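You operate a simulated robot arm through the tools that you are given. There is no shell and no other tool. Be economical: measure what you need, move in short steps, check, and stop when the job is done.

You run a simulated two-armed robot. Do the job below in one go: nothing can be reset, and whatever is moved stays where it is left.

TASK
Lower the smoker's hood, brush the soot off its top, raise it again.
Fine: use the black brush and put it back on the steel tub's bars before the hood goes up. Set down upright: brush. What is to be rubbed or washed off counts as gone when no trace of it is left.

It is judged by the outcome, as a careful person would: the job done as asked, and still so three seconds after it is handed in. It fails if anything else is knocked over, pushed out of place, dropped, spilled or broken.

THE ROBOT
Two 7-joint arms with fingered hands on one trunk, on a base that drives. Base frame: it is fixed to the floor where the robot stands at the start and does not move with it; the origin is under the middle of the robot, x ahead of it, y to its left, z up. Lengths are in mm, angles in degrees, forces in N, time in s.
The left shoulder is at the start at [70, 169, 1221], the right one opposite. With the tool pointing down near the work surface each hand reaches from about 100 to 680 mm from the robot's upright axis, wherever it stands, measured 20 degrees to its own side. Places, roughly: blower switch [900, 0, 600]; damper lever [800, 0, 600]; heat dial [1000, -100, 600]; hood [1900, -300, 2000]. Payload 3.4 kg a hand.
The TCP of each hand is the grasp point between the finger pads, 23 mm short of the fingertips. In the tool frame z runs along the fingers and y along their closing line. Largest opening 116 mm; the body of the gripper starts 65 mm behind the TCP. The gripper is a hand of 4 fingers: y runs from the thumb to the fingers, the wrist lies at [0, 0, -211] in the tool frame, and closing takes about 1.5 s.
Orientation is that of the tool frame in the base frame, as [roll, pitch, yaw] about the fixed x, y, z axes, in that order (R = Rz(yaw) Ry(pitch) Rx(roll)). With the fingers straight down and closing along the base's y, the tool's x points along the base's -x, its y along +y and its z along -z.

THE INTERFACE
- The arms move only by the tool step_arm. It takes "left_plan", "right_plan" or both (then of equal length, played together; a hand with none holds still); each is a list that holds one entry, the list of rows, each a list of 7 numbers: the turn, a rotation vector about the tool's x, y, z in units of 45 degrees (1.0 is 45 degrees), then the shift along the tool's x, y, z in units of 250 mm (1.0 is 250 mm), then the closure, from 0 (fully open) to 1 (shut). In form: [[[wx, wy, wz, dx, dy, dz, jaw], ...]]. A call has 1 to 20 rows; each row is the pose to reach, as a shift and turn from the pose commanded when the call began, along the tool's axes at that moment. A call with a number of a shift or a turn outside -1 to 1 is refused whole. A row lasts 0.2 s, in which the tool goes at most 50 mm and 8.6 degrees; a call with a longer step from one row to the next is refused whole, and so is a gripper value outside its range. Where a pose cannot be reached the arm comes as near as it can. A force on the tool above 90 N (or 10 N above the force at the start of the call, whichever is more), or a blocked arm, ends the call early, and 0.2 s more pass. Each finger travels about 153 mm/s and halts on what it meets, pressing with about 29 N; the grip force reading is that of the motor and also rises with nothing between the fingers. The clock runs only during rows and for 0.2 s after the last one: add rows that repeat a pose to give the fingers time. The reply holds the time, the measured pose of the TCP, the force on the tool along the base axes, the opening and the grip force, in the units named above and with some noise, with the torque about the TCP (base axes, N m) and any sound that the robot's microphone picked up.
- Cameras (640 x 400 px; columns grow to the right, rows downward): "scene" is now at [122.5, -2, 1433.9]; the picture's right is [0.07, -1.00, 0.00], its down [-0.83, -0.06, -0.55] and it looks along [0.55, 0.04, -0.83] (base axes); focal length 251 px, centre (320, 200). "left" rides on the left gripper at [-69, 1, -90] in its tool frame; the picture's right is [-0.01, -1.00, 0.00], its down [0.79, -0.01, -0.61] and it looks along [0.61, -0.01, 0.79] (tool axes); focal length 251 px, centre (320, 200). "right" rides on the right gripper at [69, 1, -90] in its tool frame; the picture's right is [-0.01, 1.00, 0.00], its down [-0.79, -0.01, -0.61] and it looks along [-0.61, -0.01, 0.79] (tool axes); focal length 251 px, centre (320, 200).
- snapshot(camera): a new picture of that camera. It takes no simulated time.
- raise_lower(by): slides the trunk up (or, below 0, down) by that many mm; the arms and the scene camera ride with it, the base frame stays. It gives what a move gives, with no picture.
- drive_base(legs): drives the robot by 1 to 6 legs, each [ahead, left, turn to the left] in mm, mm and degrees, along the robot's own axes; the way and the turn of a leg run together, so that a leg with both is an arc; at most 1500 mm and 180 degrees a leg. The arms and the cameras ride along, it lands a little off, and it stops where it bumps. It gives what a move gives.
- grasp_type(shape, hand): the hand has 4 fingers and takes this shape, open, in about a second: jaw (thumb against the fingers, like two jaws); tri (thumb and two fingers); tip (a fingertip pinch); poke (one finger out to press); point (the index stretched); flat (the hand flat); cup (the hand cupped); fist (a fist). The gripper value then closes the fingers along that shape, each until it touches; the sizes above hold for jaw. It gives what a move gives, with no picture.
- head_to(pan, tilt): turns the head with the scene camera to pan (to the left, within 86 degrees either way) and tilt (down, from -29 to 69), counted from straight ahead of the robot. It gives what a move gives.
- probe_pixels(camera, pixels): for up to 12 pixels [column, row] of the newest picture of that camera ("zoom" is the newest enlarged one), the place [x, y, z] in the base frame of the surface seen there, good to about 2 mm, but the place of the scene camera against the robot may be out by one fixed shift of up to 25 mm in any direction. It takes no simulated time.
- enlarge(camera, box): a new picture of the part [left, top, right, bottom] of that camera's present view, enlarged. It takes no simulated time.
- finish_job(): hands the job in; it is judged then, once.

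Keep the steps short. Do not move on a guess: measure, check each grasp and each placing, and mend mistakes. In all there are 80 turns and 78 pictures (those below and enlarged ones count). Leave the grippers open and the arms clear of the work at the hand-in unless told otherwise, and finish with a single line.

The tools are called by a JSON object that holds its "op" and its "data". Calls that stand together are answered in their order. step_arm: Moves the arms, as the interface text tells. Its arguments: {"type":"object","properties":{"left_plan":{"type":"array","items":{"type":"array","items":{"type":"array","items":{"type":"number"}}}},"right_plan":{"type":"array","items":{"type":"array","items":{"type":"array","items":{"type":"number"}}}}},"required":[]} The other tools are called the same way: raise_lower (by) slides the trunk up or down; grasp_type (shape, hand) gives the hand a shape; drive_base (legs) drives the base; head_to (pan, tilt) turns the head that bears the scene camera; snapshot (camera) takes a picture; probe_pixels (camera, pixels) gives the place of the surface under pixels of a picture; enlarge (camera, box) takes an enlarged picture of a part of a camera's view; finish_job () hands the job in.

At the start:

```text
time_s: 0.0
left_tcp_pos: [498.7, 189.9, 881.9]
left_ee_rot: [180.0, 0.0, 180.0]
left_contact_force: [-0.4, 0.1, -0.4]
left_ft_torque: [0.0, -0.01, -0.01]
left_width: 116.2
left_finger_force: 0.0
left_shape: jaw
right_tcp_pos: [355.6, -204.3, 886.4]
right_ee_rot: [-180.0, 0.1, -179.9]
right_contact_force: [-0.1, 0.1, 0.2]
right_ft_torque: [-0.05, -0.02, -0.02]
right_width: 115.9
right_finger_force: 0.0
right_shape: jaw
trunk travel left (down, up): [-728.0, 212.0]
robot x, y, heading: [1.3, 0.6, -0.1]
head pan, tilt: [4.3, 56.6]
```

scene: 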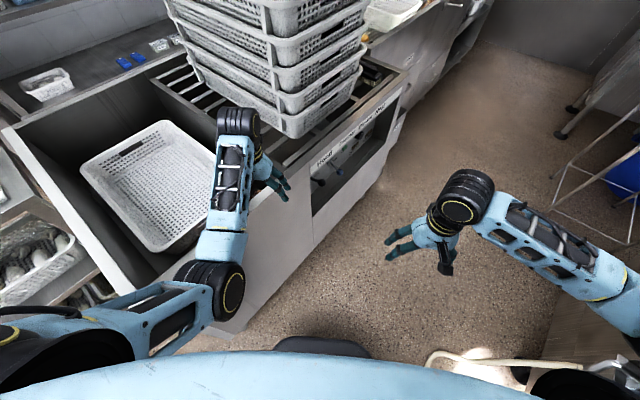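
right: 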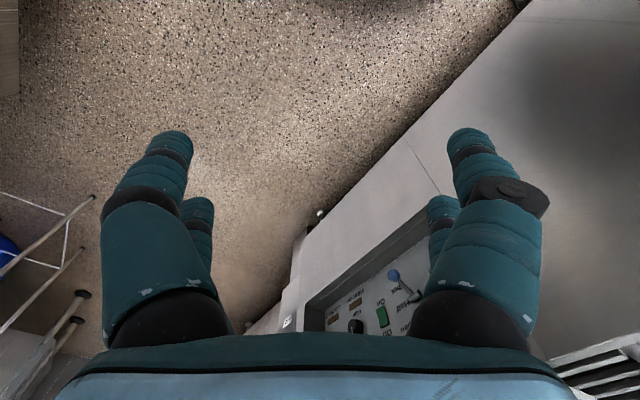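
left: 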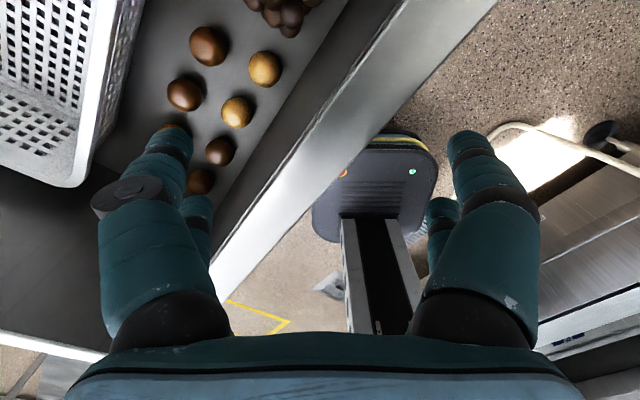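

The scene picture shows a steel tub with bars, crates and a control panel, but no hood or brush yet. I'll lift the head to look ahead.

{"op": "head_to", "data": {"pan": 0, "tilt": 15}}

{"op": "snapshot", "data": {"camera": "scene"}}

{"op": "head_to", "data": {"pan": -50, "tilt": 20}}

{"op": "snapshot", "data": {"camera": "scene"}}

{"op": "head_to", "data": {"pan": 50, "tilt": 30}}

{"op": "snapshot", "data": {"camera": "scene"}}

```text
time_s: 1.1
left_tcp_pos: [499.3, 190.2, 882.0]
left_ee_rot: [180.0, -0.1, -179.9]
left_contact_force: [0.4, -0.3, 0.1]
left_ft_torque: [0.0, -0.01, 0.01]
left_width: 115.8
left_finger_force: 0.0
left_shape: jaw
right_tcp_pos: [356.5, -204.6, 885.8]
right_ee_rot: [179.9, 0.0, -180.0]
right_contact_force: [0.0, -0.4, 0.5]
right_ft_torque: [-0.02, 0.02, 0.0]
right_width: 116.1
right_finger_force: 0.2
right_shape: jaw
trunk travel left (down, up): [-728.0, 212.0]
robot x, y, heading: [-3.3, 1.8, -0.1]
head pan, tilt: [0.0, 15.0]
```

```text
74 pictures are left
```

scene: 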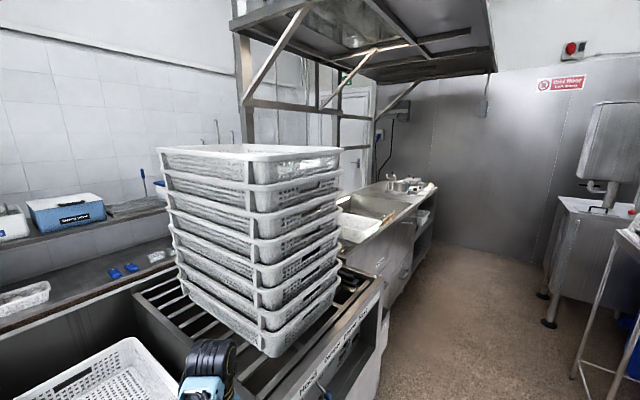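

```text
time_s: 2.3
left_tcp_pos: [500.3, 190.2, 883.0]
left_ee_rot: [-179.9, 0.0, 180.0]
left_contact_force: [0.5, 0.0, 0.3]
left_ft_torque: [0.01, 0.01, -0.01]
left_width: 115.8
left_finger_force: 0.0
left_shape: jaw
right_tcp_pos: [355.9, -203.6, 886.4]
right_ee_rot: [-180.0, -0.1, -179.9]
right_contact_force: [-1.0, 0.3, -0.3]
right_ft_torque: [-0.03, -0.02, 0.04]
right_width: 115.7
right_finger_force: 0.0
right_shape: jaw
trunk travel left (down, up): [-728.0, 212.0]
robot x, y, heading: [-1.3, 2.3, -0.0]
head pan, tilt: [-50.0, 20.0]
```

```text
73 pictures are left
```

scene: 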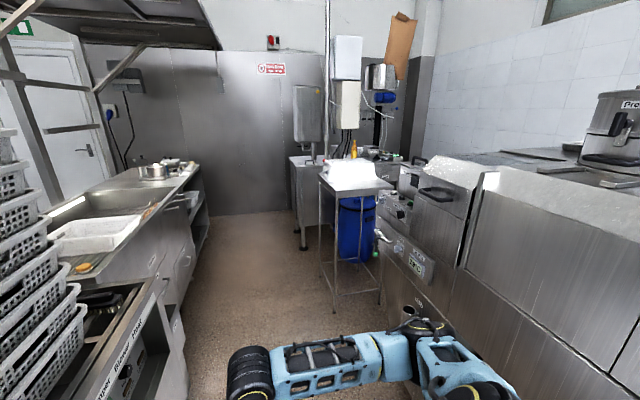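

```text
time_s: 4.0
left_tcp_pos: [499.5, 189.7, 882.0]
left_ee_rot: [179.9, 0.0, 180.0]
left_contact_force: [-0.7, 0.3, 1.0]
left_ft_torque: [0.03, -0.01, -0.01]
left_width: 115.9
left_finger_force: 0.1
left_shape: jaw
right_tcp_pos: [356.5, -203.7, 885.8]
right_ee_rot: [-180.0, 0.0, -179.9]
right_contact_force: [0.1, -0.5, -0.1]
right_ft_torque: [0.03, 0.02, -0.02]
right_width: 115.7
right_finger_force: 0.0
right_shape: jaw
trunk travel left (down, up): [-728.0, 212.0]
robot x, y, heading: [0.2, -1.2, -0.1]
head pan, tilt: [50.0, 30.0]
```

```text
72 pictures are left
```

scene: 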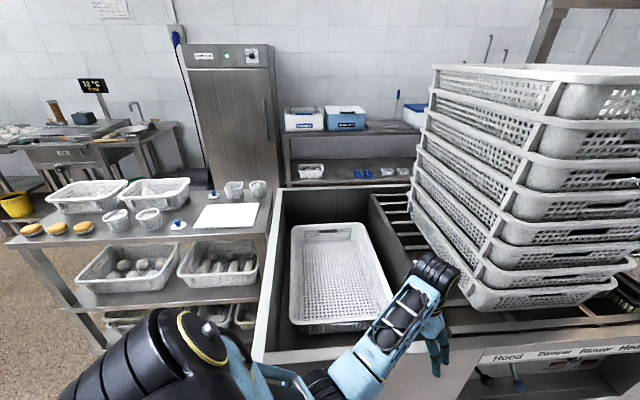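

The panel is labelled "Hood, Damper, Blower, Heat", and something black lies on the bars behind the crates. I'll look closer at both.

{"op": "head_to", "data": {"pan": -10, "tilt": 40}}

{"op": "snapshot", "data": {"camera": "scene"}}

{"op": "enlarge", "data": {"camera": "scene", "box": [140, 120, 340, 245]}}

{"op": "enlarge", "data": {"camera": "right", "box": [280, 180, 480, 350]}}

{"op": "head_to", "data": {"pan": -5, "tilt": -20}}

{"op": "snapshot", "data": {"camera": "scene"}}

```text
time_s: 5.3
left_tcp_pos: [499.1, 190.2, 880.4]
left_ee_rot: [180.0, -0.1, 180.0]
left_contact_force: [0.2, 0.1, 0.1]
left_ft_torque: [0.0, -0.02, -0.02]
left_width: 115.9
left_finger_force: 0.1
left_shape: jaw
right_tcp_pos: [356.1, -203.9, 886.8]
right_ee_rot: [-180.0, 0.0, -179.8]
right_contact_force: [-0.8, 0.3, 0.4]
right_ft_torque: [0.01, -0.03, -0.01]
right_width: 116.1
right_finger_force: 0.1
right_shape: jaw
trunk travel left (down, up): [-728.0, 212.0]
robot x, y, heading: [0.1, 0.3, 0.2]
head pan, tilt: [-10.0, 40.0]
```

```text
71 pictures are left
```

scene: 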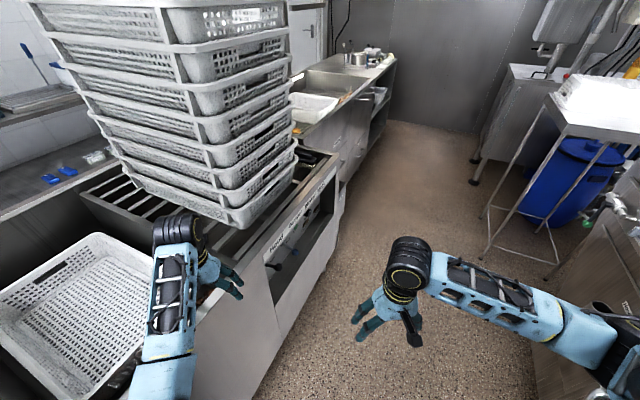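

```text
3.20 times, centred on (240, 182) of scene
```

zoom: 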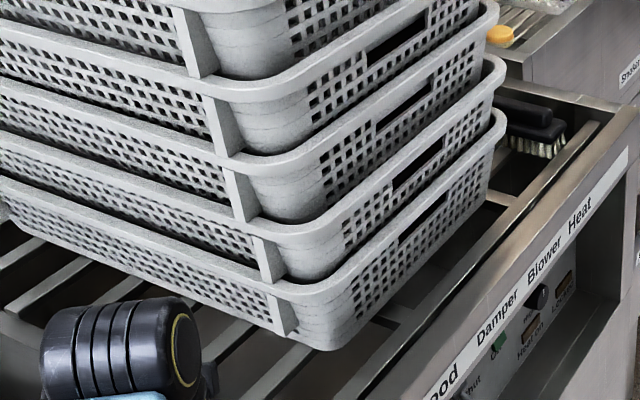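

```text
2.35 times, centred on (380, 265) of right
```

zoom: 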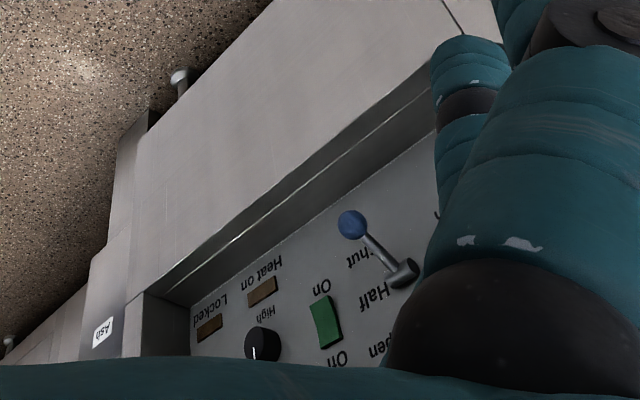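

```text
time_s: 6.6
left_tcp_pos: [500.3, 189.6, 882.3]
left_ee_rot: [180.0, 0.0, -179.9]
left_contact_force: [-0.3, 0.0, -0.3]
left_ft_torque: [0.01, -0.02, -0.01]
left_width: 116.1
left_finger_force: 0.1
left_shape: jaw
right_tcp_pos: [356.5, -203.6, 885.8]
right_ee_rot: [-180.0, 0.0, -179.9]
right_contact_force: [-1.1, -0.3, -0.7]
right_ft_torque: [0.0, 0.03, -0.01]
right_width: 115.8
right_finger_force: 0.0
right_shape: jaw
trunk travel left (down, up): [-728.0, 212.0]
robot x, y, heading: [-0.6, -2.6, -0.2]
head pan, tilt: [-5.0, -20.0]
```

```text
68 pictures are left
```

scene: 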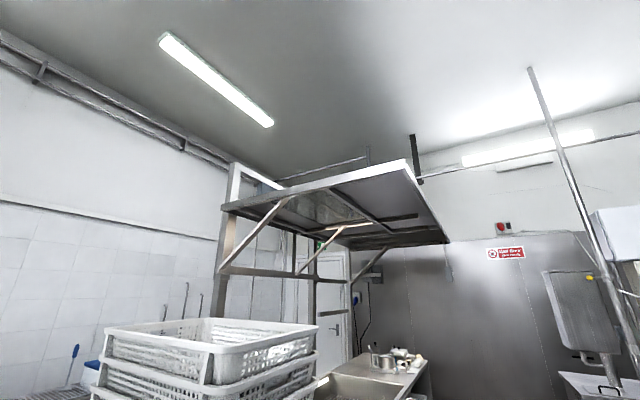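

The hood hangs over the next unit down the line. I'll measure the hood, the panel face and the brush before driving.

{"op": "probe_pixels", "data": {"camera": "scene", "pixels": [[230, 205], [404, 165], [445, 242], [335, 245], [228, 260], [405, 205], [300, 270], [355, 390], [390, 365], [418, 170], [595, 280], [335, 215]]}}

{"op": "head_to", "data": {"pan": -10, "tilt": 40}}

{"op": "snapshot", "data": {"camera": "scene"}}

{"op": "probe_pixels", "data": {"camera": "scene", "pixels": [[305, 157], [338, 160], [270, 250], [335, 200], [295, 130], [340, 165], [300, 103], [485, 180], [560, 130], [250, 390], [485, 265], [590, 390]]}}

```text
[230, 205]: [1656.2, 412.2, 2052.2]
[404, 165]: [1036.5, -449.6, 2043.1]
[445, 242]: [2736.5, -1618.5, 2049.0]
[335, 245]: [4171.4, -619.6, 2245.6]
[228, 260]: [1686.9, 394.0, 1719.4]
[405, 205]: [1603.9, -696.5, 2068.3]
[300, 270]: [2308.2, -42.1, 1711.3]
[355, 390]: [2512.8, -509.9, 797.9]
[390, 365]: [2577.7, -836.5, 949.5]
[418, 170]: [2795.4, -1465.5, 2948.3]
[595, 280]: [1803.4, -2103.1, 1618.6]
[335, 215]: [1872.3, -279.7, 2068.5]
```

```text
time_s: 7.9
left_tcp_pos: [500.9, 190.8, 881.1]
left_ee_rot: [-180.0, 0.0, 179.9]
left_contact_force: [0.0, -0.2, 0.6]
left_ft_torque: [0.0, 0.0, -0.01]
left_width: 115.9
left_finger_force: 0.0
left_shape: jaw
right_tcp_pos: [356.5, -203.3, 885.4]
right_ee_rot: [180.0, 0.0, -179.9]
right_contact_force: [-0.8, 0.6, -0.1]
right_ft_torque: [0.0, -0.02, -0.03]
right_width: 115.8
right_finger_force: 0.0
right_shape: jaw
trunk travel left (down, up): [-728.0, 212.0]
robot x, y, heading: [-2.3, -0.0, -0.1]
head pan, tilt: [-10.0, 40.0]
```

```text
67 pictures are left
```

scene: 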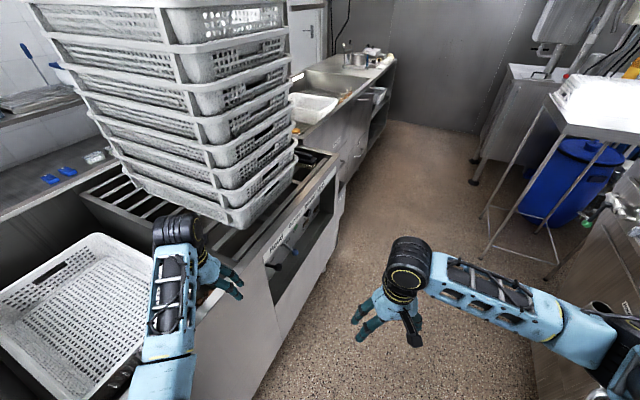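

```text
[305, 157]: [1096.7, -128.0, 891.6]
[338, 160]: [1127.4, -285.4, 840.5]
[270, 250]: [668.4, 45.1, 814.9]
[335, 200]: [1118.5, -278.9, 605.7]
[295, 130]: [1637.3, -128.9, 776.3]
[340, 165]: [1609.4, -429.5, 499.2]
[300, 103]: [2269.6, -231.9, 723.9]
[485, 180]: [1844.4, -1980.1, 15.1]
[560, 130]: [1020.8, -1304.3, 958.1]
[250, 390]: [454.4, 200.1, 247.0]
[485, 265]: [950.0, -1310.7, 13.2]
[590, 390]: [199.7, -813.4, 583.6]
```

Findings so far:
- The canopy is at z≈2050, beyond the panel.
- The bars and brush are at z≈890.
- The tub's front face runs at −36°.

I'll raise the trunk for clearance, back off a little, turn to face the tub front and slide along to the panel.

{"op": "raise_lower", "data": {"by": 150}}

{"op": "drive_base", "data": {"legs": [[-46, -65, 0], [0, 0, 54], [0, -600, 0]]}}

{"op": "head_to", "data": {"pan": 0, "tilt": 45}}

{"op": "snapshot", "data": {"camera": "scene"}}

```text
time_s: 9.7
left_tcp_pos: [500.1, 189.7, 1032.1]
left_ee_rot: [180.0, 0.0, 180.0]
left_contact_force: [0.0, -0.1, -0.9]
left_ft_torque: [-0.02, 0.02, -0.03]
left_width: 116.0
left_finger_force: 0.0
left_shape: jaw
right_tcp_pos: [356.3, -203.0, 1035.7]
right_ee_rot: [179.9, -0.1, -179.9]
right_contact_force: [0.0, -0.2, 0.6]
right_ft_torque: [-0.01, 0.01, 0.02]
right_width: 115.8
right_finger_force: 0.0
right_shape: jaw
trunk travel left (down, up): [-878.0, 62.0]
robot x, y, heading: [-0.6, -3.5, 0.1]
head pan, tilt: [-10.0, 40.0]
```

```text
time_s: 16.1
left_tcp_pos: [565.8, 114.8, 1031.1]
left_ee_rot: [-180.0, 0.0, -125.3]
left_contact_force: [-0.9, -0.3, 0.2]
left_ft_torque: [0.0, 0.01, 0.0]
left_width: 115.9
left_finger_force: 0.0
left_shape: jaw
right_tcp_pos: [804.1, -231.1, 1036.8]
right_ee_rot: [-179.9, 0.0, -125.2]
right_contact_force: [0.4, 0.0, 0.0]
right_ft_torque: [-0.02, -0.01, -0.01]
right_width: 115.8
right_finger_force: 0.0
right_shape: jaw
trunk travel left (down, up): [-878.0, 62.0]
robot x, y, heading: [432.3, -402.7, 54.7]
head pan, tilt: [-10.0, 40.0]
```

```text
time_s: 16.8
left_tcp_pos: [566.3, 113.2, 1031.6]
left_ee_rot: [179.9, 0.0, -125.4]
left_contact_force: [-1.0, 0.4, -0.1]
left_ft_torque: [0.03, 0.01, -0.01]
left_width: 116.3
left_finger_force: 0.2
left_shape: jaw
right_tcp_pos: [805.3, -231.2, 1035.5]
right_ee_rot: [-180.0, 0.0, -125.2]
right_contact_force: [0.2, -0.1, 0.0]
right_ft_torque: [-0.01, 0.0, -0.01]
right_width: 115.8
right_finger_force: 0.0
right_shape: jaw
trunk travel left (down, up): [-878.0, 62.0]
robot x, y, heading: [433.6, -405.2, 54.7]
head pan, tilt: [0.0, 45.0]
```

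```text
66 pictures are left
```

scene: 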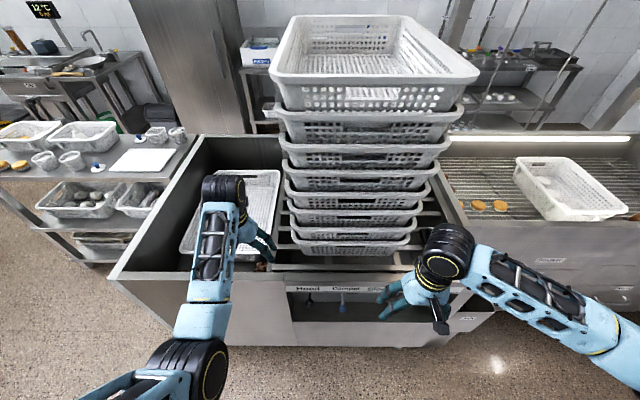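

The steel tub is straight ahead, with the panel in its recess below the rim (row ~300). I'll draw the left hand back 200 mm and lower the trunk so I can see the panel.

{"op": "step_arm", "data": {"left_plan": [[[0, 0, 0, 0.2, 0, 0, 0], [0, 0, 0, 0.4, 0, 0, 0], [0, 0, 0, 0.6, 0, 0, 0], [0, 0, 0, 0.8, 0, 0, 0], [0, 0, 0, 0.8, 0, 0, 0]]], "right_plan": [[[0, 0, 0, 0.1, 0, 0, 0], [0, 0, 0, 0.2, 0, 0, 0], [0, 0, 0, 0.3, 0, 0, 0], [0, 0, 0, 0.4, 0, 0, 0], [0, 0, 0, 0.4, 0, 0, 0]]]}}

{"op": "raise_lower", "data": {"by": -450}}

{"op": "head_to", "data": {"pan": -10, "tilt": 30}}

{"op": "snapshot", "data": {"camera": "scene"}}

```text
time_s: 17.4
left_tcp_pos: [501.7, 145.0, 1107.3]
left_ee_rot: [171.0, 12.5, -123.0]
left_contact_force: [0.9, 0.1, -0.3]
left_ft_torque: [-0.06, 0.01, -0.03]
left_width: 116.1
left_finger_force: 0.1
left_shape: jaw
left hand out of reach, approached as far as the arm can: row 2
right_tcp_pos: [782.8, -261.9, 1038.5]
right_ee_rot: [-179.8, 0.1, -125.2]
right_contact_force: [-0.3, 0.7, -0.4]
right_ft_torque: [0.0, -0.01, 0.01]
right_width: 116.1
right_finger_force: 0.1
right_shape: jaw
trunk travel left (down, up): [-878.0, 62.0]
robot x, y, heading: [435.3, -403.7, 55.1]
head pan, tilt: [0.0, 45.0]
stopped in row 2 (left hand): the arm was blocked; the commanded pose is now the measured one
```

```text
refused: -450 is not a number from -400 to 400
```

```text
time_s: 18.1
left_tcp_pos: [505.5, 147.3, 1105.2]
left_ee_rot: [171.1, 12.4, -123.0]
left_contact_force: [0.1, -0.4, -0.2]
left_ft_torque: [0.02, 0.04, -0.01]
left_width: 115.8
left_finger_force: 0.0
left_shape: jaw
right_tcp_pos: [784.9, -259.4, 1036.2]
right_ee_rot: [-179.9, 0.0, -125.3]
right_contact_force: [1.1, -1.0, 0.2]
right_ft_torque: [-0.04, -0.02, 0.0]
right_width: 116.0
right_finger_force: 0.1
right_shape: jaw
trunk travel left (down, up): [-878.0, 62.0]
robot x, y, heading: [433.5, -399.6, 54.8]
head pan, tilt: [-10.0, 30.0]
```

```text
65 pictures are left
```

scene: 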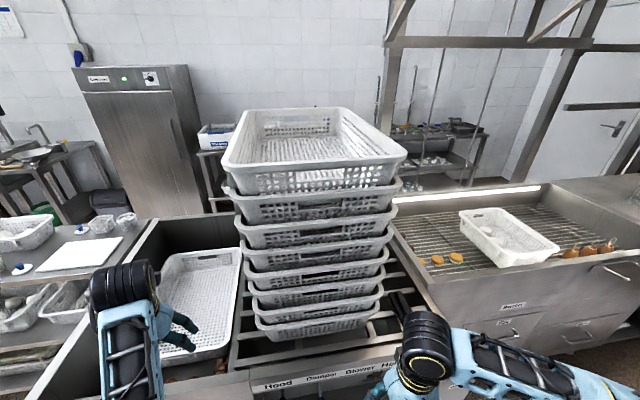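

The left arm ran into its own joint limit, but nothing was touched. I'll back the base off 120 mm instead, then lower the trunk.

{"op": "drive_base", "data": {"legs": [[-120, -100, 0]]}}

{"op": "raise_lower", "data": {"by": -400}}

{"op": "head_to", "data": {"pan": 0, "tilt": 30}}

{"op": "snapshot", "data": {"camera": "scene"}}

```text
time_s: 19.6
left_tcp_pos: [517.8, -5.8, 1103.5]
left_ee_rot: [171.1, 12.3, -123.1]
left_contact_force: [-1.0, 0.9, -0.2]
left_ft_torque: [0.0, -0.01, 0.03]
left_width: 116.0
left_finger_force: 0.0
left_shape: jaw
right_tcp_pos: [798.1, -412.1, 1036.2]
right_ee_rot: [-179.9, 0.0, -125.2]
right_contact_force: [-0.3, 0.1, 0.0]
right_ft_torque: [-0.03, -0.01, -0.02]
right_width: 115.8
right_finger_force: 0.1
right_shape: jaw
trunk travel left (down, up): [-878.0, 62.0]
robot x, y, heading: [451.1, -559.9, 54.7]
head pan, tilt: [-10.0, 30.0]
```

```text
time_s: 23.4
left_tcp_pos: [518.4, -7.0, 705.1]
left_ee_rot: [170.9, 12.3, -123.1]
left_contact_force: [0.5, -0.9, -0.3]
left_ft_torque: [0.0, 0.03, 0.0]
left_width: 116.1
left_finger_force: 0.0
left_shape: jaw
right_tcp_pos: [798.6, -415.4, 636.1]
right_ee_rot: [-179.9, 0.0, -125.2]
right_contact_force: [-0.3, 0.3, 0.5]
right_ft_torque: [-0.01, -0.01, 0.0]
right_width: 115.8
right_finger_force: 0.0
right_shape: jaw
trunk travel left (down, up): [-478.0, 462.0]
robot x, y, heading: [449.2, -563.7, 54.8]
head pan, tilt: [-10.0, 30.0]
```

```text
time_s: 24.1
left_tcp_pos: [517.9, -8.5, 704.5]
left_ee_rot: [171.0, 12.2, -123.2]
left_contact_force: [0.6, -0.7, -0.3]
left_ft_torque: [0.01, 0.0, 0.01]
left_width: 116.0
left_finger_force: 0.1
left_shape: jaw
right_tcp_pos: [799.3, -415.6, 637.0]
right_ee_rot: [-179.9, 0.0, -125.3]
right_contact_force: [0.4, -0.8, -0.1]
right_ft_torque: [0.02, -0.01, 0.0]
right_width: 116.0
right_finger_force: 0.2
right_shape: jaw
trunk travel left (down, up): [-478.0, 462.0]
robot x, y, heading: [446.0, -557.5, 54.5]
head pan, tilt: [0.0, 30.0]
```

```text
64 pictures are left
```

scene: 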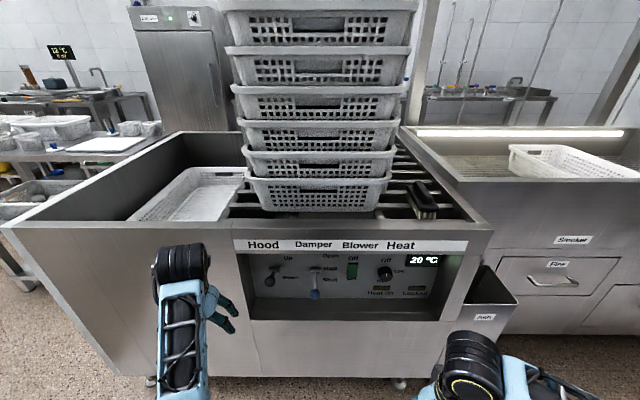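

Now the panel is in view, with Hood, Damper, Blower and Heat controls. The brush is on the bars at about (425,200). I'll enlarge both.

{"op": "enlarge", "data": {"camera": "scene", "box": [230, 235, 390, 325]}}

{"op": "probe_pixels", "data": {"camera": "zoom", "pixels": [[162, 193], [190, 145], [158, 170], [230, 165], [345, 150], [330, 235], [100, 130], [100, 300]]}}

{"op": "enlarge", "data": {"camera": "scene", "box": [370, 150, 490, 230]}}

{"op": "probe_pixels", "data": {"camera": "scene", "pixels": [[265, 282], [266, 268], [425, 192], [420, 212], [262, 246], [262, 235], [250, 300], [245, 335], [390, 215], [467, 232], [470, 200], [432, 150]]}}

```text
4.00 times, centred on (310, 280) of scene
```

zoom: 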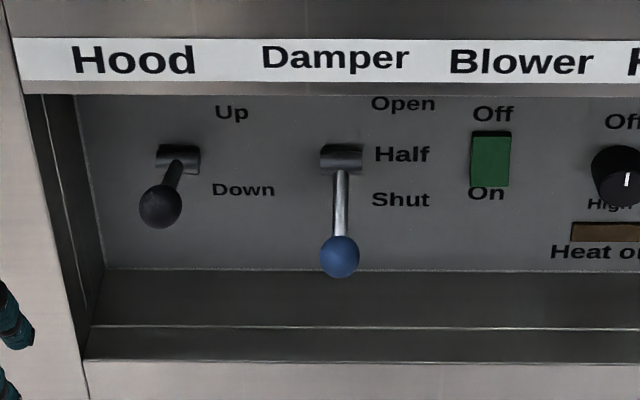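

```text
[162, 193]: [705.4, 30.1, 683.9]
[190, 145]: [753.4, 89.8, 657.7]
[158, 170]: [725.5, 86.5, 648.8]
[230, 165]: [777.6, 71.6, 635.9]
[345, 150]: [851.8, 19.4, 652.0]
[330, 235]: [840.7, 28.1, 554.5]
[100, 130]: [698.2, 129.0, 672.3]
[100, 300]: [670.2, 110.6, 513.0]
```

```text
5.00 times, centred on (430, 190) of scene
```

zoom: 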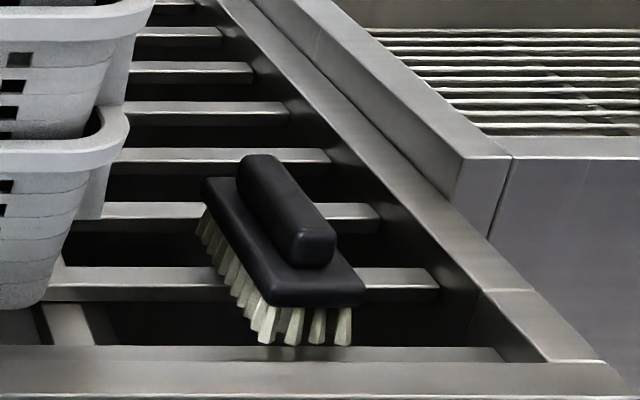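

```text
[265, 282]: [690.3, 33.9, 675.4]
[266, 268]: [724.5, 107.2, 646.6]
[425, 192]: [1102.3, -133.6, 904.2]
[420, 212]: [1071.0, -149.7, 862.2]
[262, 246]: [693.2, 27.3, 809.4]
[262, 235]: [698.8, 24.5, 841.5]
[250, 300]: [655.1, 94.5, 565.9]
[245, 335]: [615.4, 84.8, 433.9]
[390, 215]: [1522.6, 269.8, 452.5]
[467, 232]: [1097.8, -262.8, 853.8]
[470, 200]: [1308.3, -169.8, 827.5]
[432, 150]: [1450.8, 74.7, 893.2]
```

The hood lever has a black knob at about (705,30,684) and sits at "Up"; I have to push it "Down". I'll turn the left hand to point level at the panel, in two calls.

{"op": "step_arm", "data": {"left_plan": [[[0.018, -0.144, -0.008, 0, 0, 0, 0], [0.036, -0.288, -0.016, 0, 0, 0, 0], [0.053, -0.431, -0.025, 0, 0, 0, 0], [0.071, -0.575, -0.033, 0, 0, 0, 0], [0.089, -0.719, -0.041, 0, 0, 0, 0], [0.107, -0.863, -0.049, 0, 0, 0, 0]]]}}

{"op": "step_arm", "data": {"left_plan": [[[0.018, -0.144, -0.008, 0, 0, 0, 0], [0.036, -0.288, -0.016, 0, 0, 0, 0], [0.053, -0.431, -0.025, 0, 0, 0, 0], [0.071, -0.575, -0.033, 0, 0, 0, 0], [0.089, -0.719, -0.041, 0, 0, 0, 0], [0.107, -0.863, -0.049, 0, 0, 0, 0]]]}}

{"op": "snapshot", "data": {"camera": "left"}}

{"op": "snapshot", "data": {"camera": "scene"}}

```text
time_s: 24.9
left_tcp_pos: [509.1, 46.3, 787.8]
left_ee_rot: [165.3, 38.9, -126.6]
left_contact_force: [0.3, 0.7, 0.0]
left_ft_torque: [0.02, 0.02, 0.0]
left_width: 115.8
left_finger_force: 0.0
left_shape: jaw
right_tcp_pos: [798.4, -415.8, 635.4]
right_ee_rot: [180.0, 0.0, -125.3]
right_contact_force: [0.5, -0.7, 0.8]
right_ft_torque: [0.02, 0.0, -0.01]
right_width: 115.8
right_finger_force: 0.0
right_shape: jaw
trunk travel left (down, up): [-478.0, 462.0]
robot x, y, heading: [449.6, -556.8, 54.8]
head pan, tilt: [0.0, 30.0]
stopped in row 3 (left hand): the arm was blocked; the commanded pose is now the measured one
```

```text
time_s: 25.6
left_tcp_pos: [500.5, 80.5, 879.9]
left_ee_rot: [150.3, 63.2, -141.2]
left_contact_force: [-1.2, -0.9, 0.0]
left_ft_torque: [-0.02, 0.03, -0.02]
left_width: 116.1
left_finger_force: 0.1
left_shape: jaw
right_tcp_pos: [798.5, -416.3, 636.5]
right_ee_rot: [-180.0, -0.1, -125.2]
right_contact_force: [-0.3, 0.8, 0.4]
right_ft_torque: [0.01, 0.01, 0.04]
right_width: 115.8
right_finger_force: 0.1
right_shape: jaw
trunk travel left (down, up): [-478.0, 462.0]
robot x, y, heading: [447.8, -556.3, 54.7]
head pan, tilt: [0.0, 30.0]
stopped in row 3 (left hand): the arm was blocked; the commanded pose is now the measured one
```

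```text
61 pictures are left
```

left: 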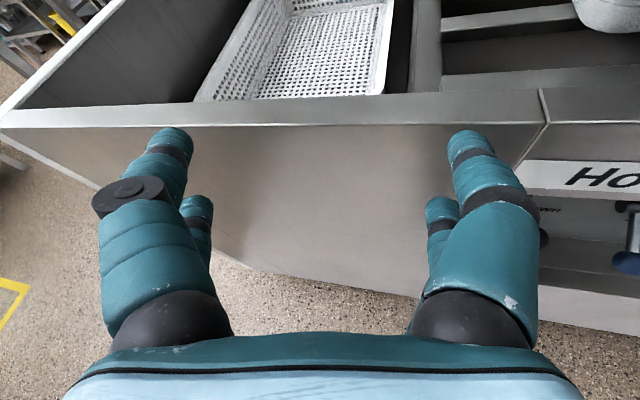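

```text
60 pictures are left
```

scene: 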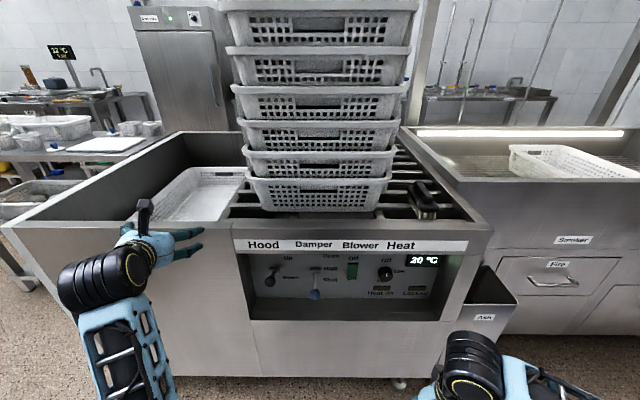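

The arm folds too tightly at this height. I'll raise the trunk 120 mm to give it room, then bring the left hand in front of the hood knob, pitched about 20° down.

{"op": "raise_lower", "data": {"by": 120}}

{"op": "step_arm", "data": {"left_plan": [[[0.042, -0.014, -0.021, 0.092, -0.116, 0.004, 0], [0.084, -0.027, -0.043, 0.184, -0.233, 0.008, 0], [0.127, -0.041, -0.064, 0.277, -0.35, 0.013, 0], [0.169, -0.055, -0.086, 0.369, -0.466, 0.017, 0], [0.211, -0.069, -0.107, 0.461, -0.582, 0.021, 0], [0.253, -0.082, -0.129, 0.553, -0.699, 0.025, 0], [0.296, -0.096, -0.15, 0.646, -0.815, 0.03, 0], [0.338, -0.11, -0.172, 0.738, -0.932, 0.034, 0]]]}}

{"op": "snapshot", "data": {"camera": "left"}}

```text
time_s: 27.1
left_tcp_pos: [501.0, 79.9, 1000.2]
left_ee_rot: [150.3, 63.1, -141.3]
left_contact_force: [0.7, 0.2, 0.0]
left_ft_torque: [0.0, 0.02, 0.0]
left_width: 116.3
left_finger_force: 0.0
left_shape: jaw
right_tcp_pos: [798.9, -415.1, 755.9]
right_ee_rot: [180.0, 0.0, -125.3]
right_contact_force: [0.7, 0.6, 0.5]
right_ft_torque: [0.0, -0.02, 0.01]
right_width: 116.0
right_finger_force: 0.1
right_shape: jaw
trunk travel left (down, up): [-598.0, 342.0]
robot x, y, heading: [450.1, -562.9, 54.5]
head pan, tilt: [0.0, 30.0]
```

```text
time_s: 27.7
left_tcp_pos: [513.6, 79.8, 1062.8]
left_ee_rot: [117.9, 71.1, -171.6]
left_contact_force: [-0.3, 0.4, -0.2]
left_ft_torque: [0.02, -0.02, 0.01]
left_width: 116.2
left_finger_force: 0.0
left_shape: jaw
right_tcp_pos: [799.5, -416.6, 757.2]
right_ee_rot: [-180.0, -0.1, -125.2]
right_contact_force: [0.2, 0.0, 0.2]
right_ft_torque: [-0.02, 0.01, 0.03]
right_width: 115.9
right_finger_force: 0.0
right_shape: jaw
trunk travel left (down, up): [-598.0, 342.0]
robot x, y, heading: [449.0, -556.1, 54.9]
head pan, tilt: [0.0, 30.0]
stopped in row 3 (left hand): the arm was blocked; the commanded pose is now the measured one
```

```text
59 pictures are left
```

left: 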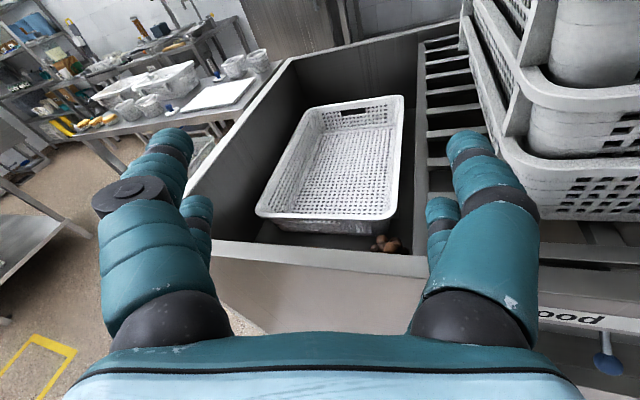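

The arm is still near a joint limit. I'll bring it back toward its comfortable posture: hand lower, pitched 45° down, in front of the shoulder.

{"op": "step_arm", "data": {"left_plan": [[[0.046, 0.074, -0.018, 0.091, -0.084, -0.032, 0], [0.092, 0.148, -0.037, 0.182, -0.169, -0.064, 0], [0.138, 0.223, -0.055, 0.272, -0.253, -0.096, 0], [0.184, 0.297, -0.073, 0.363, -0.338, -0.128, 0], [0.23, 0.371, -0.091, 0.454, -0.422, -0.16, 0], [0.277, 0.445, -0.11, 0.545, -0.506, -0.192, 0], [0.323, 0.519, -0.128, 0.636, -0.591, -0.224, 0], [0.369, 0.594, -0.146, 0.726, -0.675, -0.256, 0], [0.415, 0.668, -0.165, 0.817, -0.76, -0.288, 0], [0.461, 0.742, -0.183, 0.908, -0.844, -0.32, 0]]]}}

{"op": "snapshot", "data": {"camera": "scene"}}

```text
time_s: 28.4
left_tcp_pos: [504.6, 69.7, 1083.3]
left_ee_rot: [106.5, 67.9, 179.3]
left_contact_force: [0.9, -0.1, -0.2]
left_ft_torque: [0.0, 0.0, -0.02]
left_width: 115.9
left_finger_force: 0.1
left_shape: jaw
right_tcp_pos: [798.0, -415.6, 757.5]
right_ee_rot: [-180.0, 0.0, -125.1]
right_contact_force: [-0.5, 0.6, -0.1]
right_ft_torque: [0.01, -0.03, 0.01]
right_width: 115.7
right_finger_force: 0.0
right_shape: jaw
trunk travel left (down, up): [-598.0, 342.0]
robot x, y, heading: [447.4, -561.0, 54.5]
head pan, tilt: [0.0, 30.0]
stopped in row 3 (left hand): the arm was blocked; the commanded pose is now the measured one
```

```text
58 pictures are left
```

scene: 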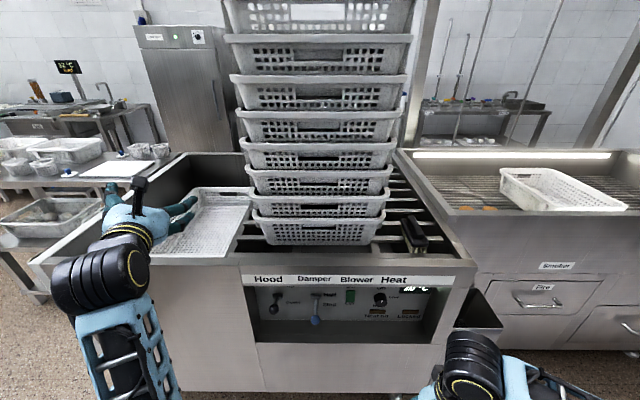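

The hand still swings the wrong way, so the elbow is stuck on a limit. It is above the rim with clear air ahead, so I'll try stretching it straight forward first to unfold it.

{"op": "step_arm", "data": {"left_plan": [[[0, 0, 0, 0, 0, 0.1, 0], [0, 0, 0, 0, 0, 0.2, 0], [0, 0, 0, 0, 0, 0.3, 0], [0, 0, 0, 0, 0, 0.4, 0], [0, 0, 0, 0, 0, 0.5, 0]]]}}

```text
time_s: 29.6
left_tcp_pos: [541.0, 188.8, 1067.3]
left_ee_rot: [107.3, 68.1, 179.9]
left_contact_force: [0.1, 1.2, 0.0]
left_ft_torque: [0.0, -0.04, 0.0]
left_width: 116.2
left_finger_force: 0.0
left_shape: jaw
right_tcp_pos: [798.9, -414.9, 756.4]
right_ee_rot: [-179.9, 0.1, -125.2]
right_contact_force: [0.1, 0.3, 0.0]
right_ft_torque: [-0.03, 0.01, -0.01]
right_width: 116.0
right_finger_force: 0.0
right_shape: jaw
trunk travel left (down, up): [-598.0, 342.0]
robot x, y, heading: [452.5, -561.6, 54.9]
head pan, tilt: [0.0, 30.0]
```

Stretching worked. Now I'll rotate in place to 45° down while extended.

{"op": "step_arm", "data": {"left_plan": [[[0.078, 0.109, -0.037, 0, 0, 0, 0], [0.155, 0.219, -0.073, 0, 0, 0, 0], [0.233, 0.328, -0.11, 0, 0, 0, 0], [0.31, 0.437, -0.146, 0, 0, 0, 0], [0.388, 0.546, -0.183, 0, 0, 0, 0], [0.465, 0.656, -0.219, 0, 0, 0, 0], [0.543, 0.765, -0.256, 0, 0, 0, 0]]]}}

```text
time_s: 31.2
left_tcp_pos: [540.5, 187.2, 1067.5]
left_ee_rot: [-179.8, 44.9, -125.4]
left_contact_force: [-0.8, 0.7, -0.2]
left_ft_torque: [-0.02, 0.0, 0.01]
left_width: 116.0
left_finger_force: 0.1
left_shape: jaw
right_tcp_pos: [798.9, -415.5, 757.0]
right_ee_rot: [-179.8, 0.0, -125.2]
right_contact_force: [-0.3, 0.2, 0.5]
right_ft_torque: [0.0, 0.0, -0.01]
right_width: 115.9
right_finger_force: 0.1
right_shape: jaw
trunk travel left (down, up): [-598.0, 342.0]
robot x, y, heading: [445.5, -556.8, 54.7]
head pan, tilt: [0.0, 30.0]
```

That worked. I'll raise the trunk 120 mm to keep the arm stretched, then pull back and come down in front of the knob, still above it.

{"op": "raise_lower", "data": {"by": 120}}

{"op": "step_arm", "data": {"left_plan": [[[0, 0, 0, 0.11, 0, -0.11, 0], [0, 0, 0, 0.22, 0, -0.22, 0], [0, 0, 0, 0.328, 0, -0.328, 0], [0, 0, 0, 0.412, -0.112, -0.244, 0], [0, 0, 0, 0.496, -0.225, -0.16, 0], [0, 0, 0, 0.579, -0.337, -0.077, 0], [0, 0, 0, 0.663, -0.45, 0.007, 0], [0, 0, 0, 0.747, -0.562, 0.091, 0], [0, 0, 0, 0.831, -0.675, 0.174, 0], [0, 0, 0, 0.914, -0.787, 0.258, 0], [0, 0, 0, 0.998, -0.9, 0.342, 0]]]}}

{"op": "snapshot", "data": {"camera": "left"}}

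```text
time_s: 32.7
left_tcp_pos: [540.7, 187.8, 1187.5]
left_ee_rot: [180.0, 45.0, -125.5]
left_contact_force: [0.4, -0.2, 0.4]
left_ft_torque: [-0.03, 0.0, -0.01]
left_width: 116.2
left_finger_force: 0.1
left_shape: jaw
right_tcp_pos: [797.3, -415.0, 876.1]
right_ee_rot: [-179.9, 0.0, -125.2]
right_contact_force: [-0.4, 0.2, 0.4]
right_ft_torque: [0.01, 0.0, -0.03]
right_width: 115.8
right_finger_force: 0.1
right_shape: jaw
trunk travel left (down, up): [-718.0, 222.0]
robot x, y, heading: [446.5, -559.9, 54.8]
head pan, tilt: [0.0, 30.0]
```

```text
time_s: 34.6
left_tcp_pos: [583.3, 53.1, 1124.9]
left_ee_rot: [168.1, 57.1, -131.3]
left_contact_force: [0.6, -0.3, 1.2]
left_ft_torque: [0.02, 0.01, 0.02]
left_width: 116.1
left_finger_force: 0.1
left_shape: jaw
right_tcp_pos: [799.4, -416.0, 876.0]
right_ee_rot: [180.0, 0.1, -125.2]
right_contact_force: [0.2, -0.7, -0.3]
right_ft_torque: [-0.01, 0.0, -0.01]
right_width: 116.0
right_finger_force: 0.0
right_shape: jaw
trunk travel left (down, up): [-718.0, 222.0]
robot x, y, heading: [446.1, -560.1, 54.6]
head pan, tilt: [0.0, 30.0]
stopped in row 9 (left hand): the arm was blocked; the commanded pose is now the measured one
```

```text
57 pictures are left
```

left: 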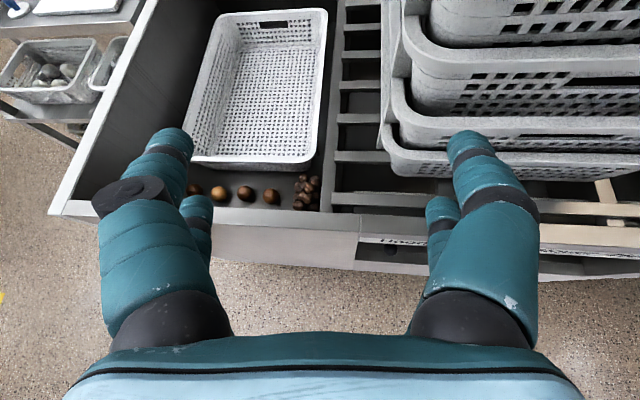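

The wrist can't come closer than about 400 mm to the shoulder. I'll raise the trunk 100 mm, restore the 45° pitch while moving forward, go down over the empty corner of the tub mouth (still above the rim), and only then pull back.

{"op": "raise_lower", "data": {"by": 100}}

{"op": "step_arm", "data": {"left_plan": [[[0.054, 0.092, -0.018, -0.058, -0.008, 0.089, 0], [0.107, 0.185, -0.035, -0.115, -0.015, 0.179, 0], [0.161, 0.277, -0.053, -0.173, -0.023, 0.268, 0]]]}}

{"op": "step_arm", "data": {"left_plan": [[[0, 0, 0, 0.12, 0, 0.12, 0], [0, 0, 0, 0.24, 0, 0.24, 0], [0, 0, 0, 0.36, 0, 0.36, 0], [0, 0, 0, 0.48, 0, 0.48, 0], [0, 0, 0, 0.6, 0, 0.6, 0], [0, 0, 0, 0.72, 0, 0.72, 0], [0, 0, 0, 0.834, 0, 0.834, 0]]]}}

{"op": "snapshot", "data": {"camera": "left"}}

```text
time_s: 36.0
left_tcp_pos: [582.5, 52.8, 1225.1]
left_ee_rot: [168.2, 56.9, -131.2]
left_contact_force: [-0.1, -1.4, -0.4]
left_ft_torque: [0.0, 0.02, -0.01]
left_width: 116.1
left_finger_force: 0.0
left_shape: jaw
right_tcp_pos: [799.8, -414.9, 975.9]
right_ee_rot: [179.9, -0.1, -125.3]
right_contact_force: [1.2, 0.0, 0.6]
right_ft_torque: [-0.04, 0.01, -0.01]
right_width: 116.1
right_finger_force: 0.1
right_shape: jaw
trunk travel left (down, up): [-818.0, 122.0]
robot x, y, heading: [449.2, -556.9, 54.7]
head pan, tilt: [0.0, 30.0]
```

```text
time_s: 36.8
left_tcp_pos: [633.3, 116.6, 1223.1]
left_ee_rot: [-179.3, 44.5, -125.3]
left_contact_force: [0.2, 0.7, 0.7]
left_ft_torque: [-0.03, -0.01, 0.01]
left_width: 116.1
left_finger_force: 0.0
left_shape: jaw
right_tcp_pos: [798.5, -415.1, 977.4]
right_ee_rot: [-179.9, 0.0, -125.1]
right_contact_force: [0.6, 0.0, 0.0]
right_ft_torque: [0.02, 0.04, 0.01]
right_width: 115.8
right_finger_force: 0.1
right_shape: jaw
trunk travel left (down, up): [-818.0, 122.0]
robot x, y, heading: [447.1, -562.9, 54.7]
head pan, tilt: [0.0, 30.0]
```

```text
time_s: 38.6
left_tcp_pos: [604.2, 142.3, 949.6]
left_ee_rot: [176.4, 46.3, -126.3]
left_contact_force: [-0.6, 0.0, 0.1]
left_ft_torque: [0.0, 0.0, 0.02]
left_width: 115.9
left_finger_force: 0.0
left_shape: jaw
right_tcp_pos: [798.2, -414.6, 976.7]
right_ee_rot: [-180.0, 0.1, -125.2]
right_contact_force: [0.0, -0.1, -0.1]
right_ft_torque: [0.0, 0.01, -0.02]
right_width: 115.9
right_finger_force: 0.1
right_shape: jaw
trunk travel left (down, up): [-818.0, 122.0]
robot x, y, heading: [448.4, -557.3, 54.7]
head pan, tilt: [0.0, 30.0]
stopped in row 7 (left hand): the arm was blocked; the commanded pose is now the measured one
```

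```text
56 pictures are left
```

left: 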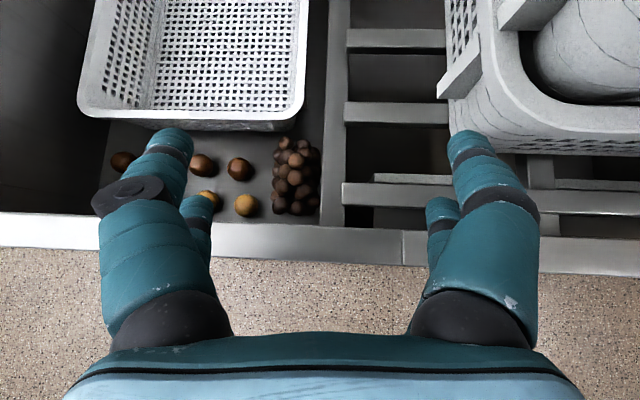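

Blocked again, so this is a joint limit and not just distance. I'll return the left arm to its starting posture (tool straight down, forward-left), which frees it, and check there.

{"op": "step_arm", "data": {"left_plan": [[[0, 0.166, 0, 0.028, -0.06, -0.066, 0], [0, 0.333, 0, 0.057, -0.119, -0.132, 0], [0, 0.5, 0, 0.085, -0.178, -0.198, 0], [0, 0.667, 0, 0.113, -0.237, -0.264, 0], [0, 0.833, 0, 0.142, -0.297, -0.33, 0], [0, 1.0, 0, 0.17, -0.356, -0.396, 0]]]}}

{"op": "head_to", "data": {"pan": 15, "tilt": 45}}

{"op": "snapshot", "data": {"camera": "scene"}}

```text
time_s: 40.0
left_tcp_pos: [608.5, 20.0, 979.5]
left_ee_rot: [175.9, 1.3, -122.3]
left_contact_force: [0.6, -0.9, -0.5]
left_ft_torque: [0.0, 0.01, 0.0]
left_width: 115.9
left_finger_force: 0.2
left_shape: jaw
right_tcp_pos: [799.6, -415.5, 975.8]
right_ee_rot: [179.9, 0.0, -125.2]
right_contact_force: [0.5, -0.1, 0.2]
right_ft_torque: [-0.01, 0.0, 0.02]
right_width: 116.0
right_finger_force: 0.0
right_shape: jaw
trunk travel left (down, up): [-818.0, 122.0]
robot x, y, heading: [449.6, -559.1, 55.0]
head pan, tilt: [0.0, 30.0]
```

```text
time_s: 40.8
left_tcp_pos: [610.6, 19.6, 982.4]
left_ee_rot: [176.3, 1.6, -122.3]
left_contact_force: [-0.8, 0.3, 0.1]
left_ft_torque: [0.0, 0.01, 0.0]
left_width: 115.8
left_finger_force: 0.0
left_shape: jaw
right_tcp_pos: [798.9, -415.0, 976.9]
right_ee_rot: [180.0, 0.0, -125.1]
right_contact_force: [0.2, -0.3, 0.4]
right_ft_torque: [0.0, -0.05, 0.0]
right_width: 116.1
right_finger_force: 0.0
right_shape: jaw
trunk travel left (down, up): [-818.0, 122.0]
robot x, y, heading: [452.9, -558.3, 54.7]
head pan, tilt: [15.0, 45.0]
```

```text
55 pictures are left
```

scene: 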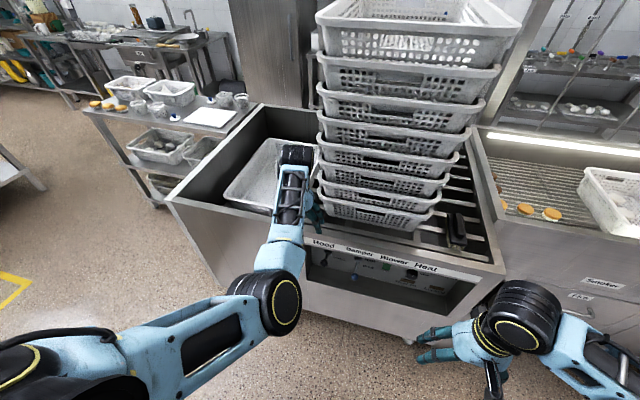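

The arm is healthy again. I'll go straight down in front of the tub face, tool vertical, still outside the face plane.

{"op": "step_arm", "data": {"left_plan": [[[0, 0, 0, 0.16, 0, 0, 0], [0, 0, 0, 0.16, -0.1, 0.12, 0], [0, 0, 0, 0.16, -0.2, 0.24, 0], [0, 0, 0, 0.16, -0.24, 0.42, 0], [0, 0, 0, 0.16, -0.24, 0.6, 0], [0, 0, 0, 0.16, -0.24, 0.76, 0]]]}}

{"op": "snapshot", "data": {"camera": "left"}}

```text
time_s: 42.1
left_tcp_pos: [651.9, -56.3, 786.8]
left_ee_rot: [178.0, 1.2, -124.0]
left_contact_force: [0.3, -0.1, -0.6]
left_ft_torque: [0.03, 0.05, 0.0]
left_width: 116.0
left_finger_force: 0.0
left_shape: jaw
right_tcp_pos: [799.4, -416.5, 976.0]
right_ee_rot: [-179.9, 0.0, -125.2]
right_contact_force: [-0.2, -0.1, 0.3]
right_ft_torque: [0.0, 0.04, -0.01]
right_width: 115.9
right_finger_force: 0.1
right_shape: jaw
trunk travel left (down, up): [-818.0, 122.0]
robot x, y, heading: [449.4, -559.6, 54.7]
head pan, tilt: [15.0, 45.0]
```

```text
54 pictures are left
```

left: 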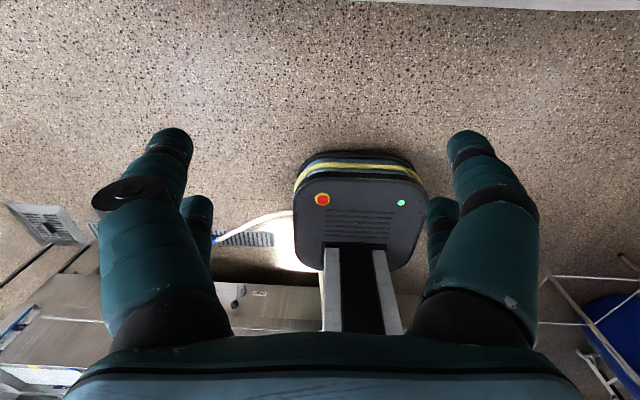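

The left camera now shows my own base and the counter behind it. I'll measure the gap behind me before backing up a little.

{"op": "probe_pixels", "data": {"camera": "left", "pixels": [[360, 170], [300, 255], [420, 255], [250, 285], [265, 240], [200, 320], [470, 110], [560, 290]]}}

{"op": "step_arm", "data": {"left_plan": [[[0, -0.15, 0, 0, 0, 0, 0], [0, -0.3, 0, 0, 0, 0, 0], [0, -0.45, 0, 0, 0, 0, 0], [0, -0.6, 0, 0, 0, 0, 0], [0, -0.75, 0, 0, 0, 0, 0], [0, -0.9, 0, 0, 0, 0, 0]]]}}

{"op": "snapshot", "data": {"camera": "left"}}

```text
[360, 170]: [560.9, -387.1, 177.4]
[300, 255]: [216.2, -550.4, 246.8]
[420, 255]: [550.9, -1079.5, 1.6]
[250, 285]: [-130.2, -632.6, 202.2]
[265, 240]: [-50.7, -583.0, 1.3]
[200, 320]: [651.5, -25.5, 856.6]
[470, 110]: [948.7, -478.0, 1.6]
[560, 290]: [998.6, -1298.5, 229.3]
```

```text
time_s: 43.0
left_tcp_pos: [607.0, 63.6, 855.1]
left_ee_rot: [167.9, 30.3, -126.1]
left_contact_force: [-6.1, -20.4, 0.2]
left_ft_torque: [-0.39, 0.11, -1.77]
left_width: 115.7
left_finger_force: 0.0
left_shape: jaw
right_tcp_pos: [798.2, -420.8, 977.3]
right_ee_rot: [180.0, 0.3, -125.3]
right_contact_force: [-0.5, 0.4, 0.0]
right_ft_torque: [-0.04, -0.04, 0.0]
right_width: 115.9
right_finger_force: 0.1
right_shape: jaw
trunk travel left (down, up): [-818.0, 122.0]
robot x, y, heading: [446.6, -560.2, 54.5]
head pan, tilt: [15.0, 45.0]
stopped in row 4 (left hand): the arm was blocked; the commanded pose is now the measured one
```

```text
53 pictures are left
```

left: 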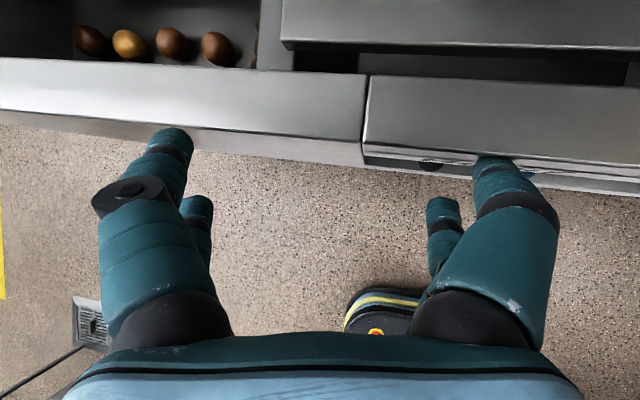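

The fingers touched the tub face lightly (20 N) and nothing moved. There is room behind me, so I'll back off 80 mm and then pitch the hand to 45° with the arm more stretched.

{"op": "drive_base", "data": {"legs": [[-80, 0, 0]]}}

{"op": "step_arm", "data": {"left_plan": [[[0.065, -0.081, -0.011, -0.049, -0.099, -0.027, 0], [0.13, -0.162, -0.023, -0.098, -0.198, -0.054, 0], [0.194, -0.242, -0.034, -0.147, -0.297, -0.081, 0], [0.259, -0.323, -0.045, -0.196, -0.396, -0.108, 0]]]}}

{"op": "snapshot", "data": {"camera": "left"}}

```text
time_s: 44.1
left_tcp_pos: [567.5, 5.8, 852.6]
left_ee_rot: [168.0, 30.5, -125.8]
left_contact_force: [-0.4, 0.7, 0.0]
left_ft_torque: [0.02, 0.02, -0.01]
left_width: 115.9
left_finger_force: 0.1
left_shape: jaw
right_tcp_pos: [754.8, -477.4, 975.8]
right_ee_rot: [-179.9, -0.2, -125.2]
right_contact_force: [0.5, -1.0, -0.2]
right_ft_torque: [0.02, 0.02, -0.01]
right_width: 115.9
right_finger_force: 0.1
right_shape: jaw
trunk travel left (down, up): [-818.0, 122.0]
robot x, y, heading: [403.9, -622.6, 54.5]
head pan, tilt: [15.0, 45.0]
```

```text
time_s: 45.0
left_tcp_pos: [577.0, 39.8, 871.0]
left_ee_rot: [167.1, 42.9, -129.8]
left_contact_force: [-0.4, -1.1, 0.6]
left_ft_torque: [-0.01, 0.0, -0.02]
left_width: 115.9
left_finger_force: 0.0
left_shape: jaw
right_tcp_pos: [753.1, -479.0, 977.2]
right_ee_rot: [-180.0, 0.0, -125.2]
right_contact_force: [0.3, 0.1, -0.2]
right_ft_torque: [0.0, -0.02, -0.02]
right_width: 116.1
right_finger_force: 0.2
right_shape: jaw
trunk travel left (down, up): [-818.0, 122.0]
robot x, y, heading: [400.2, -625.7, 54.8]
head pan, tilt: [15.0, 45.0]
stopped in row 4 (left hand): the arm was blocked; the commanded pose is now the measured one
```

```text
52 pictures are left
```

left: 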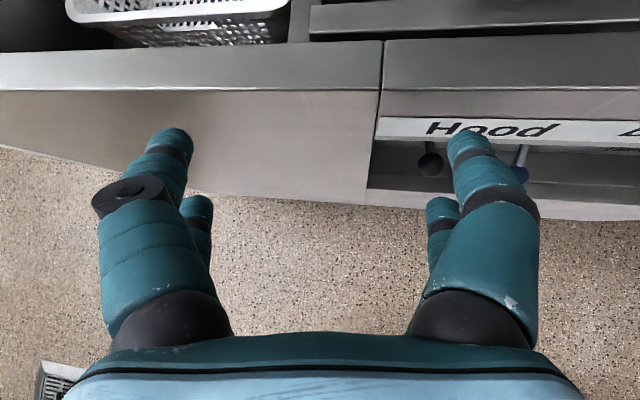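

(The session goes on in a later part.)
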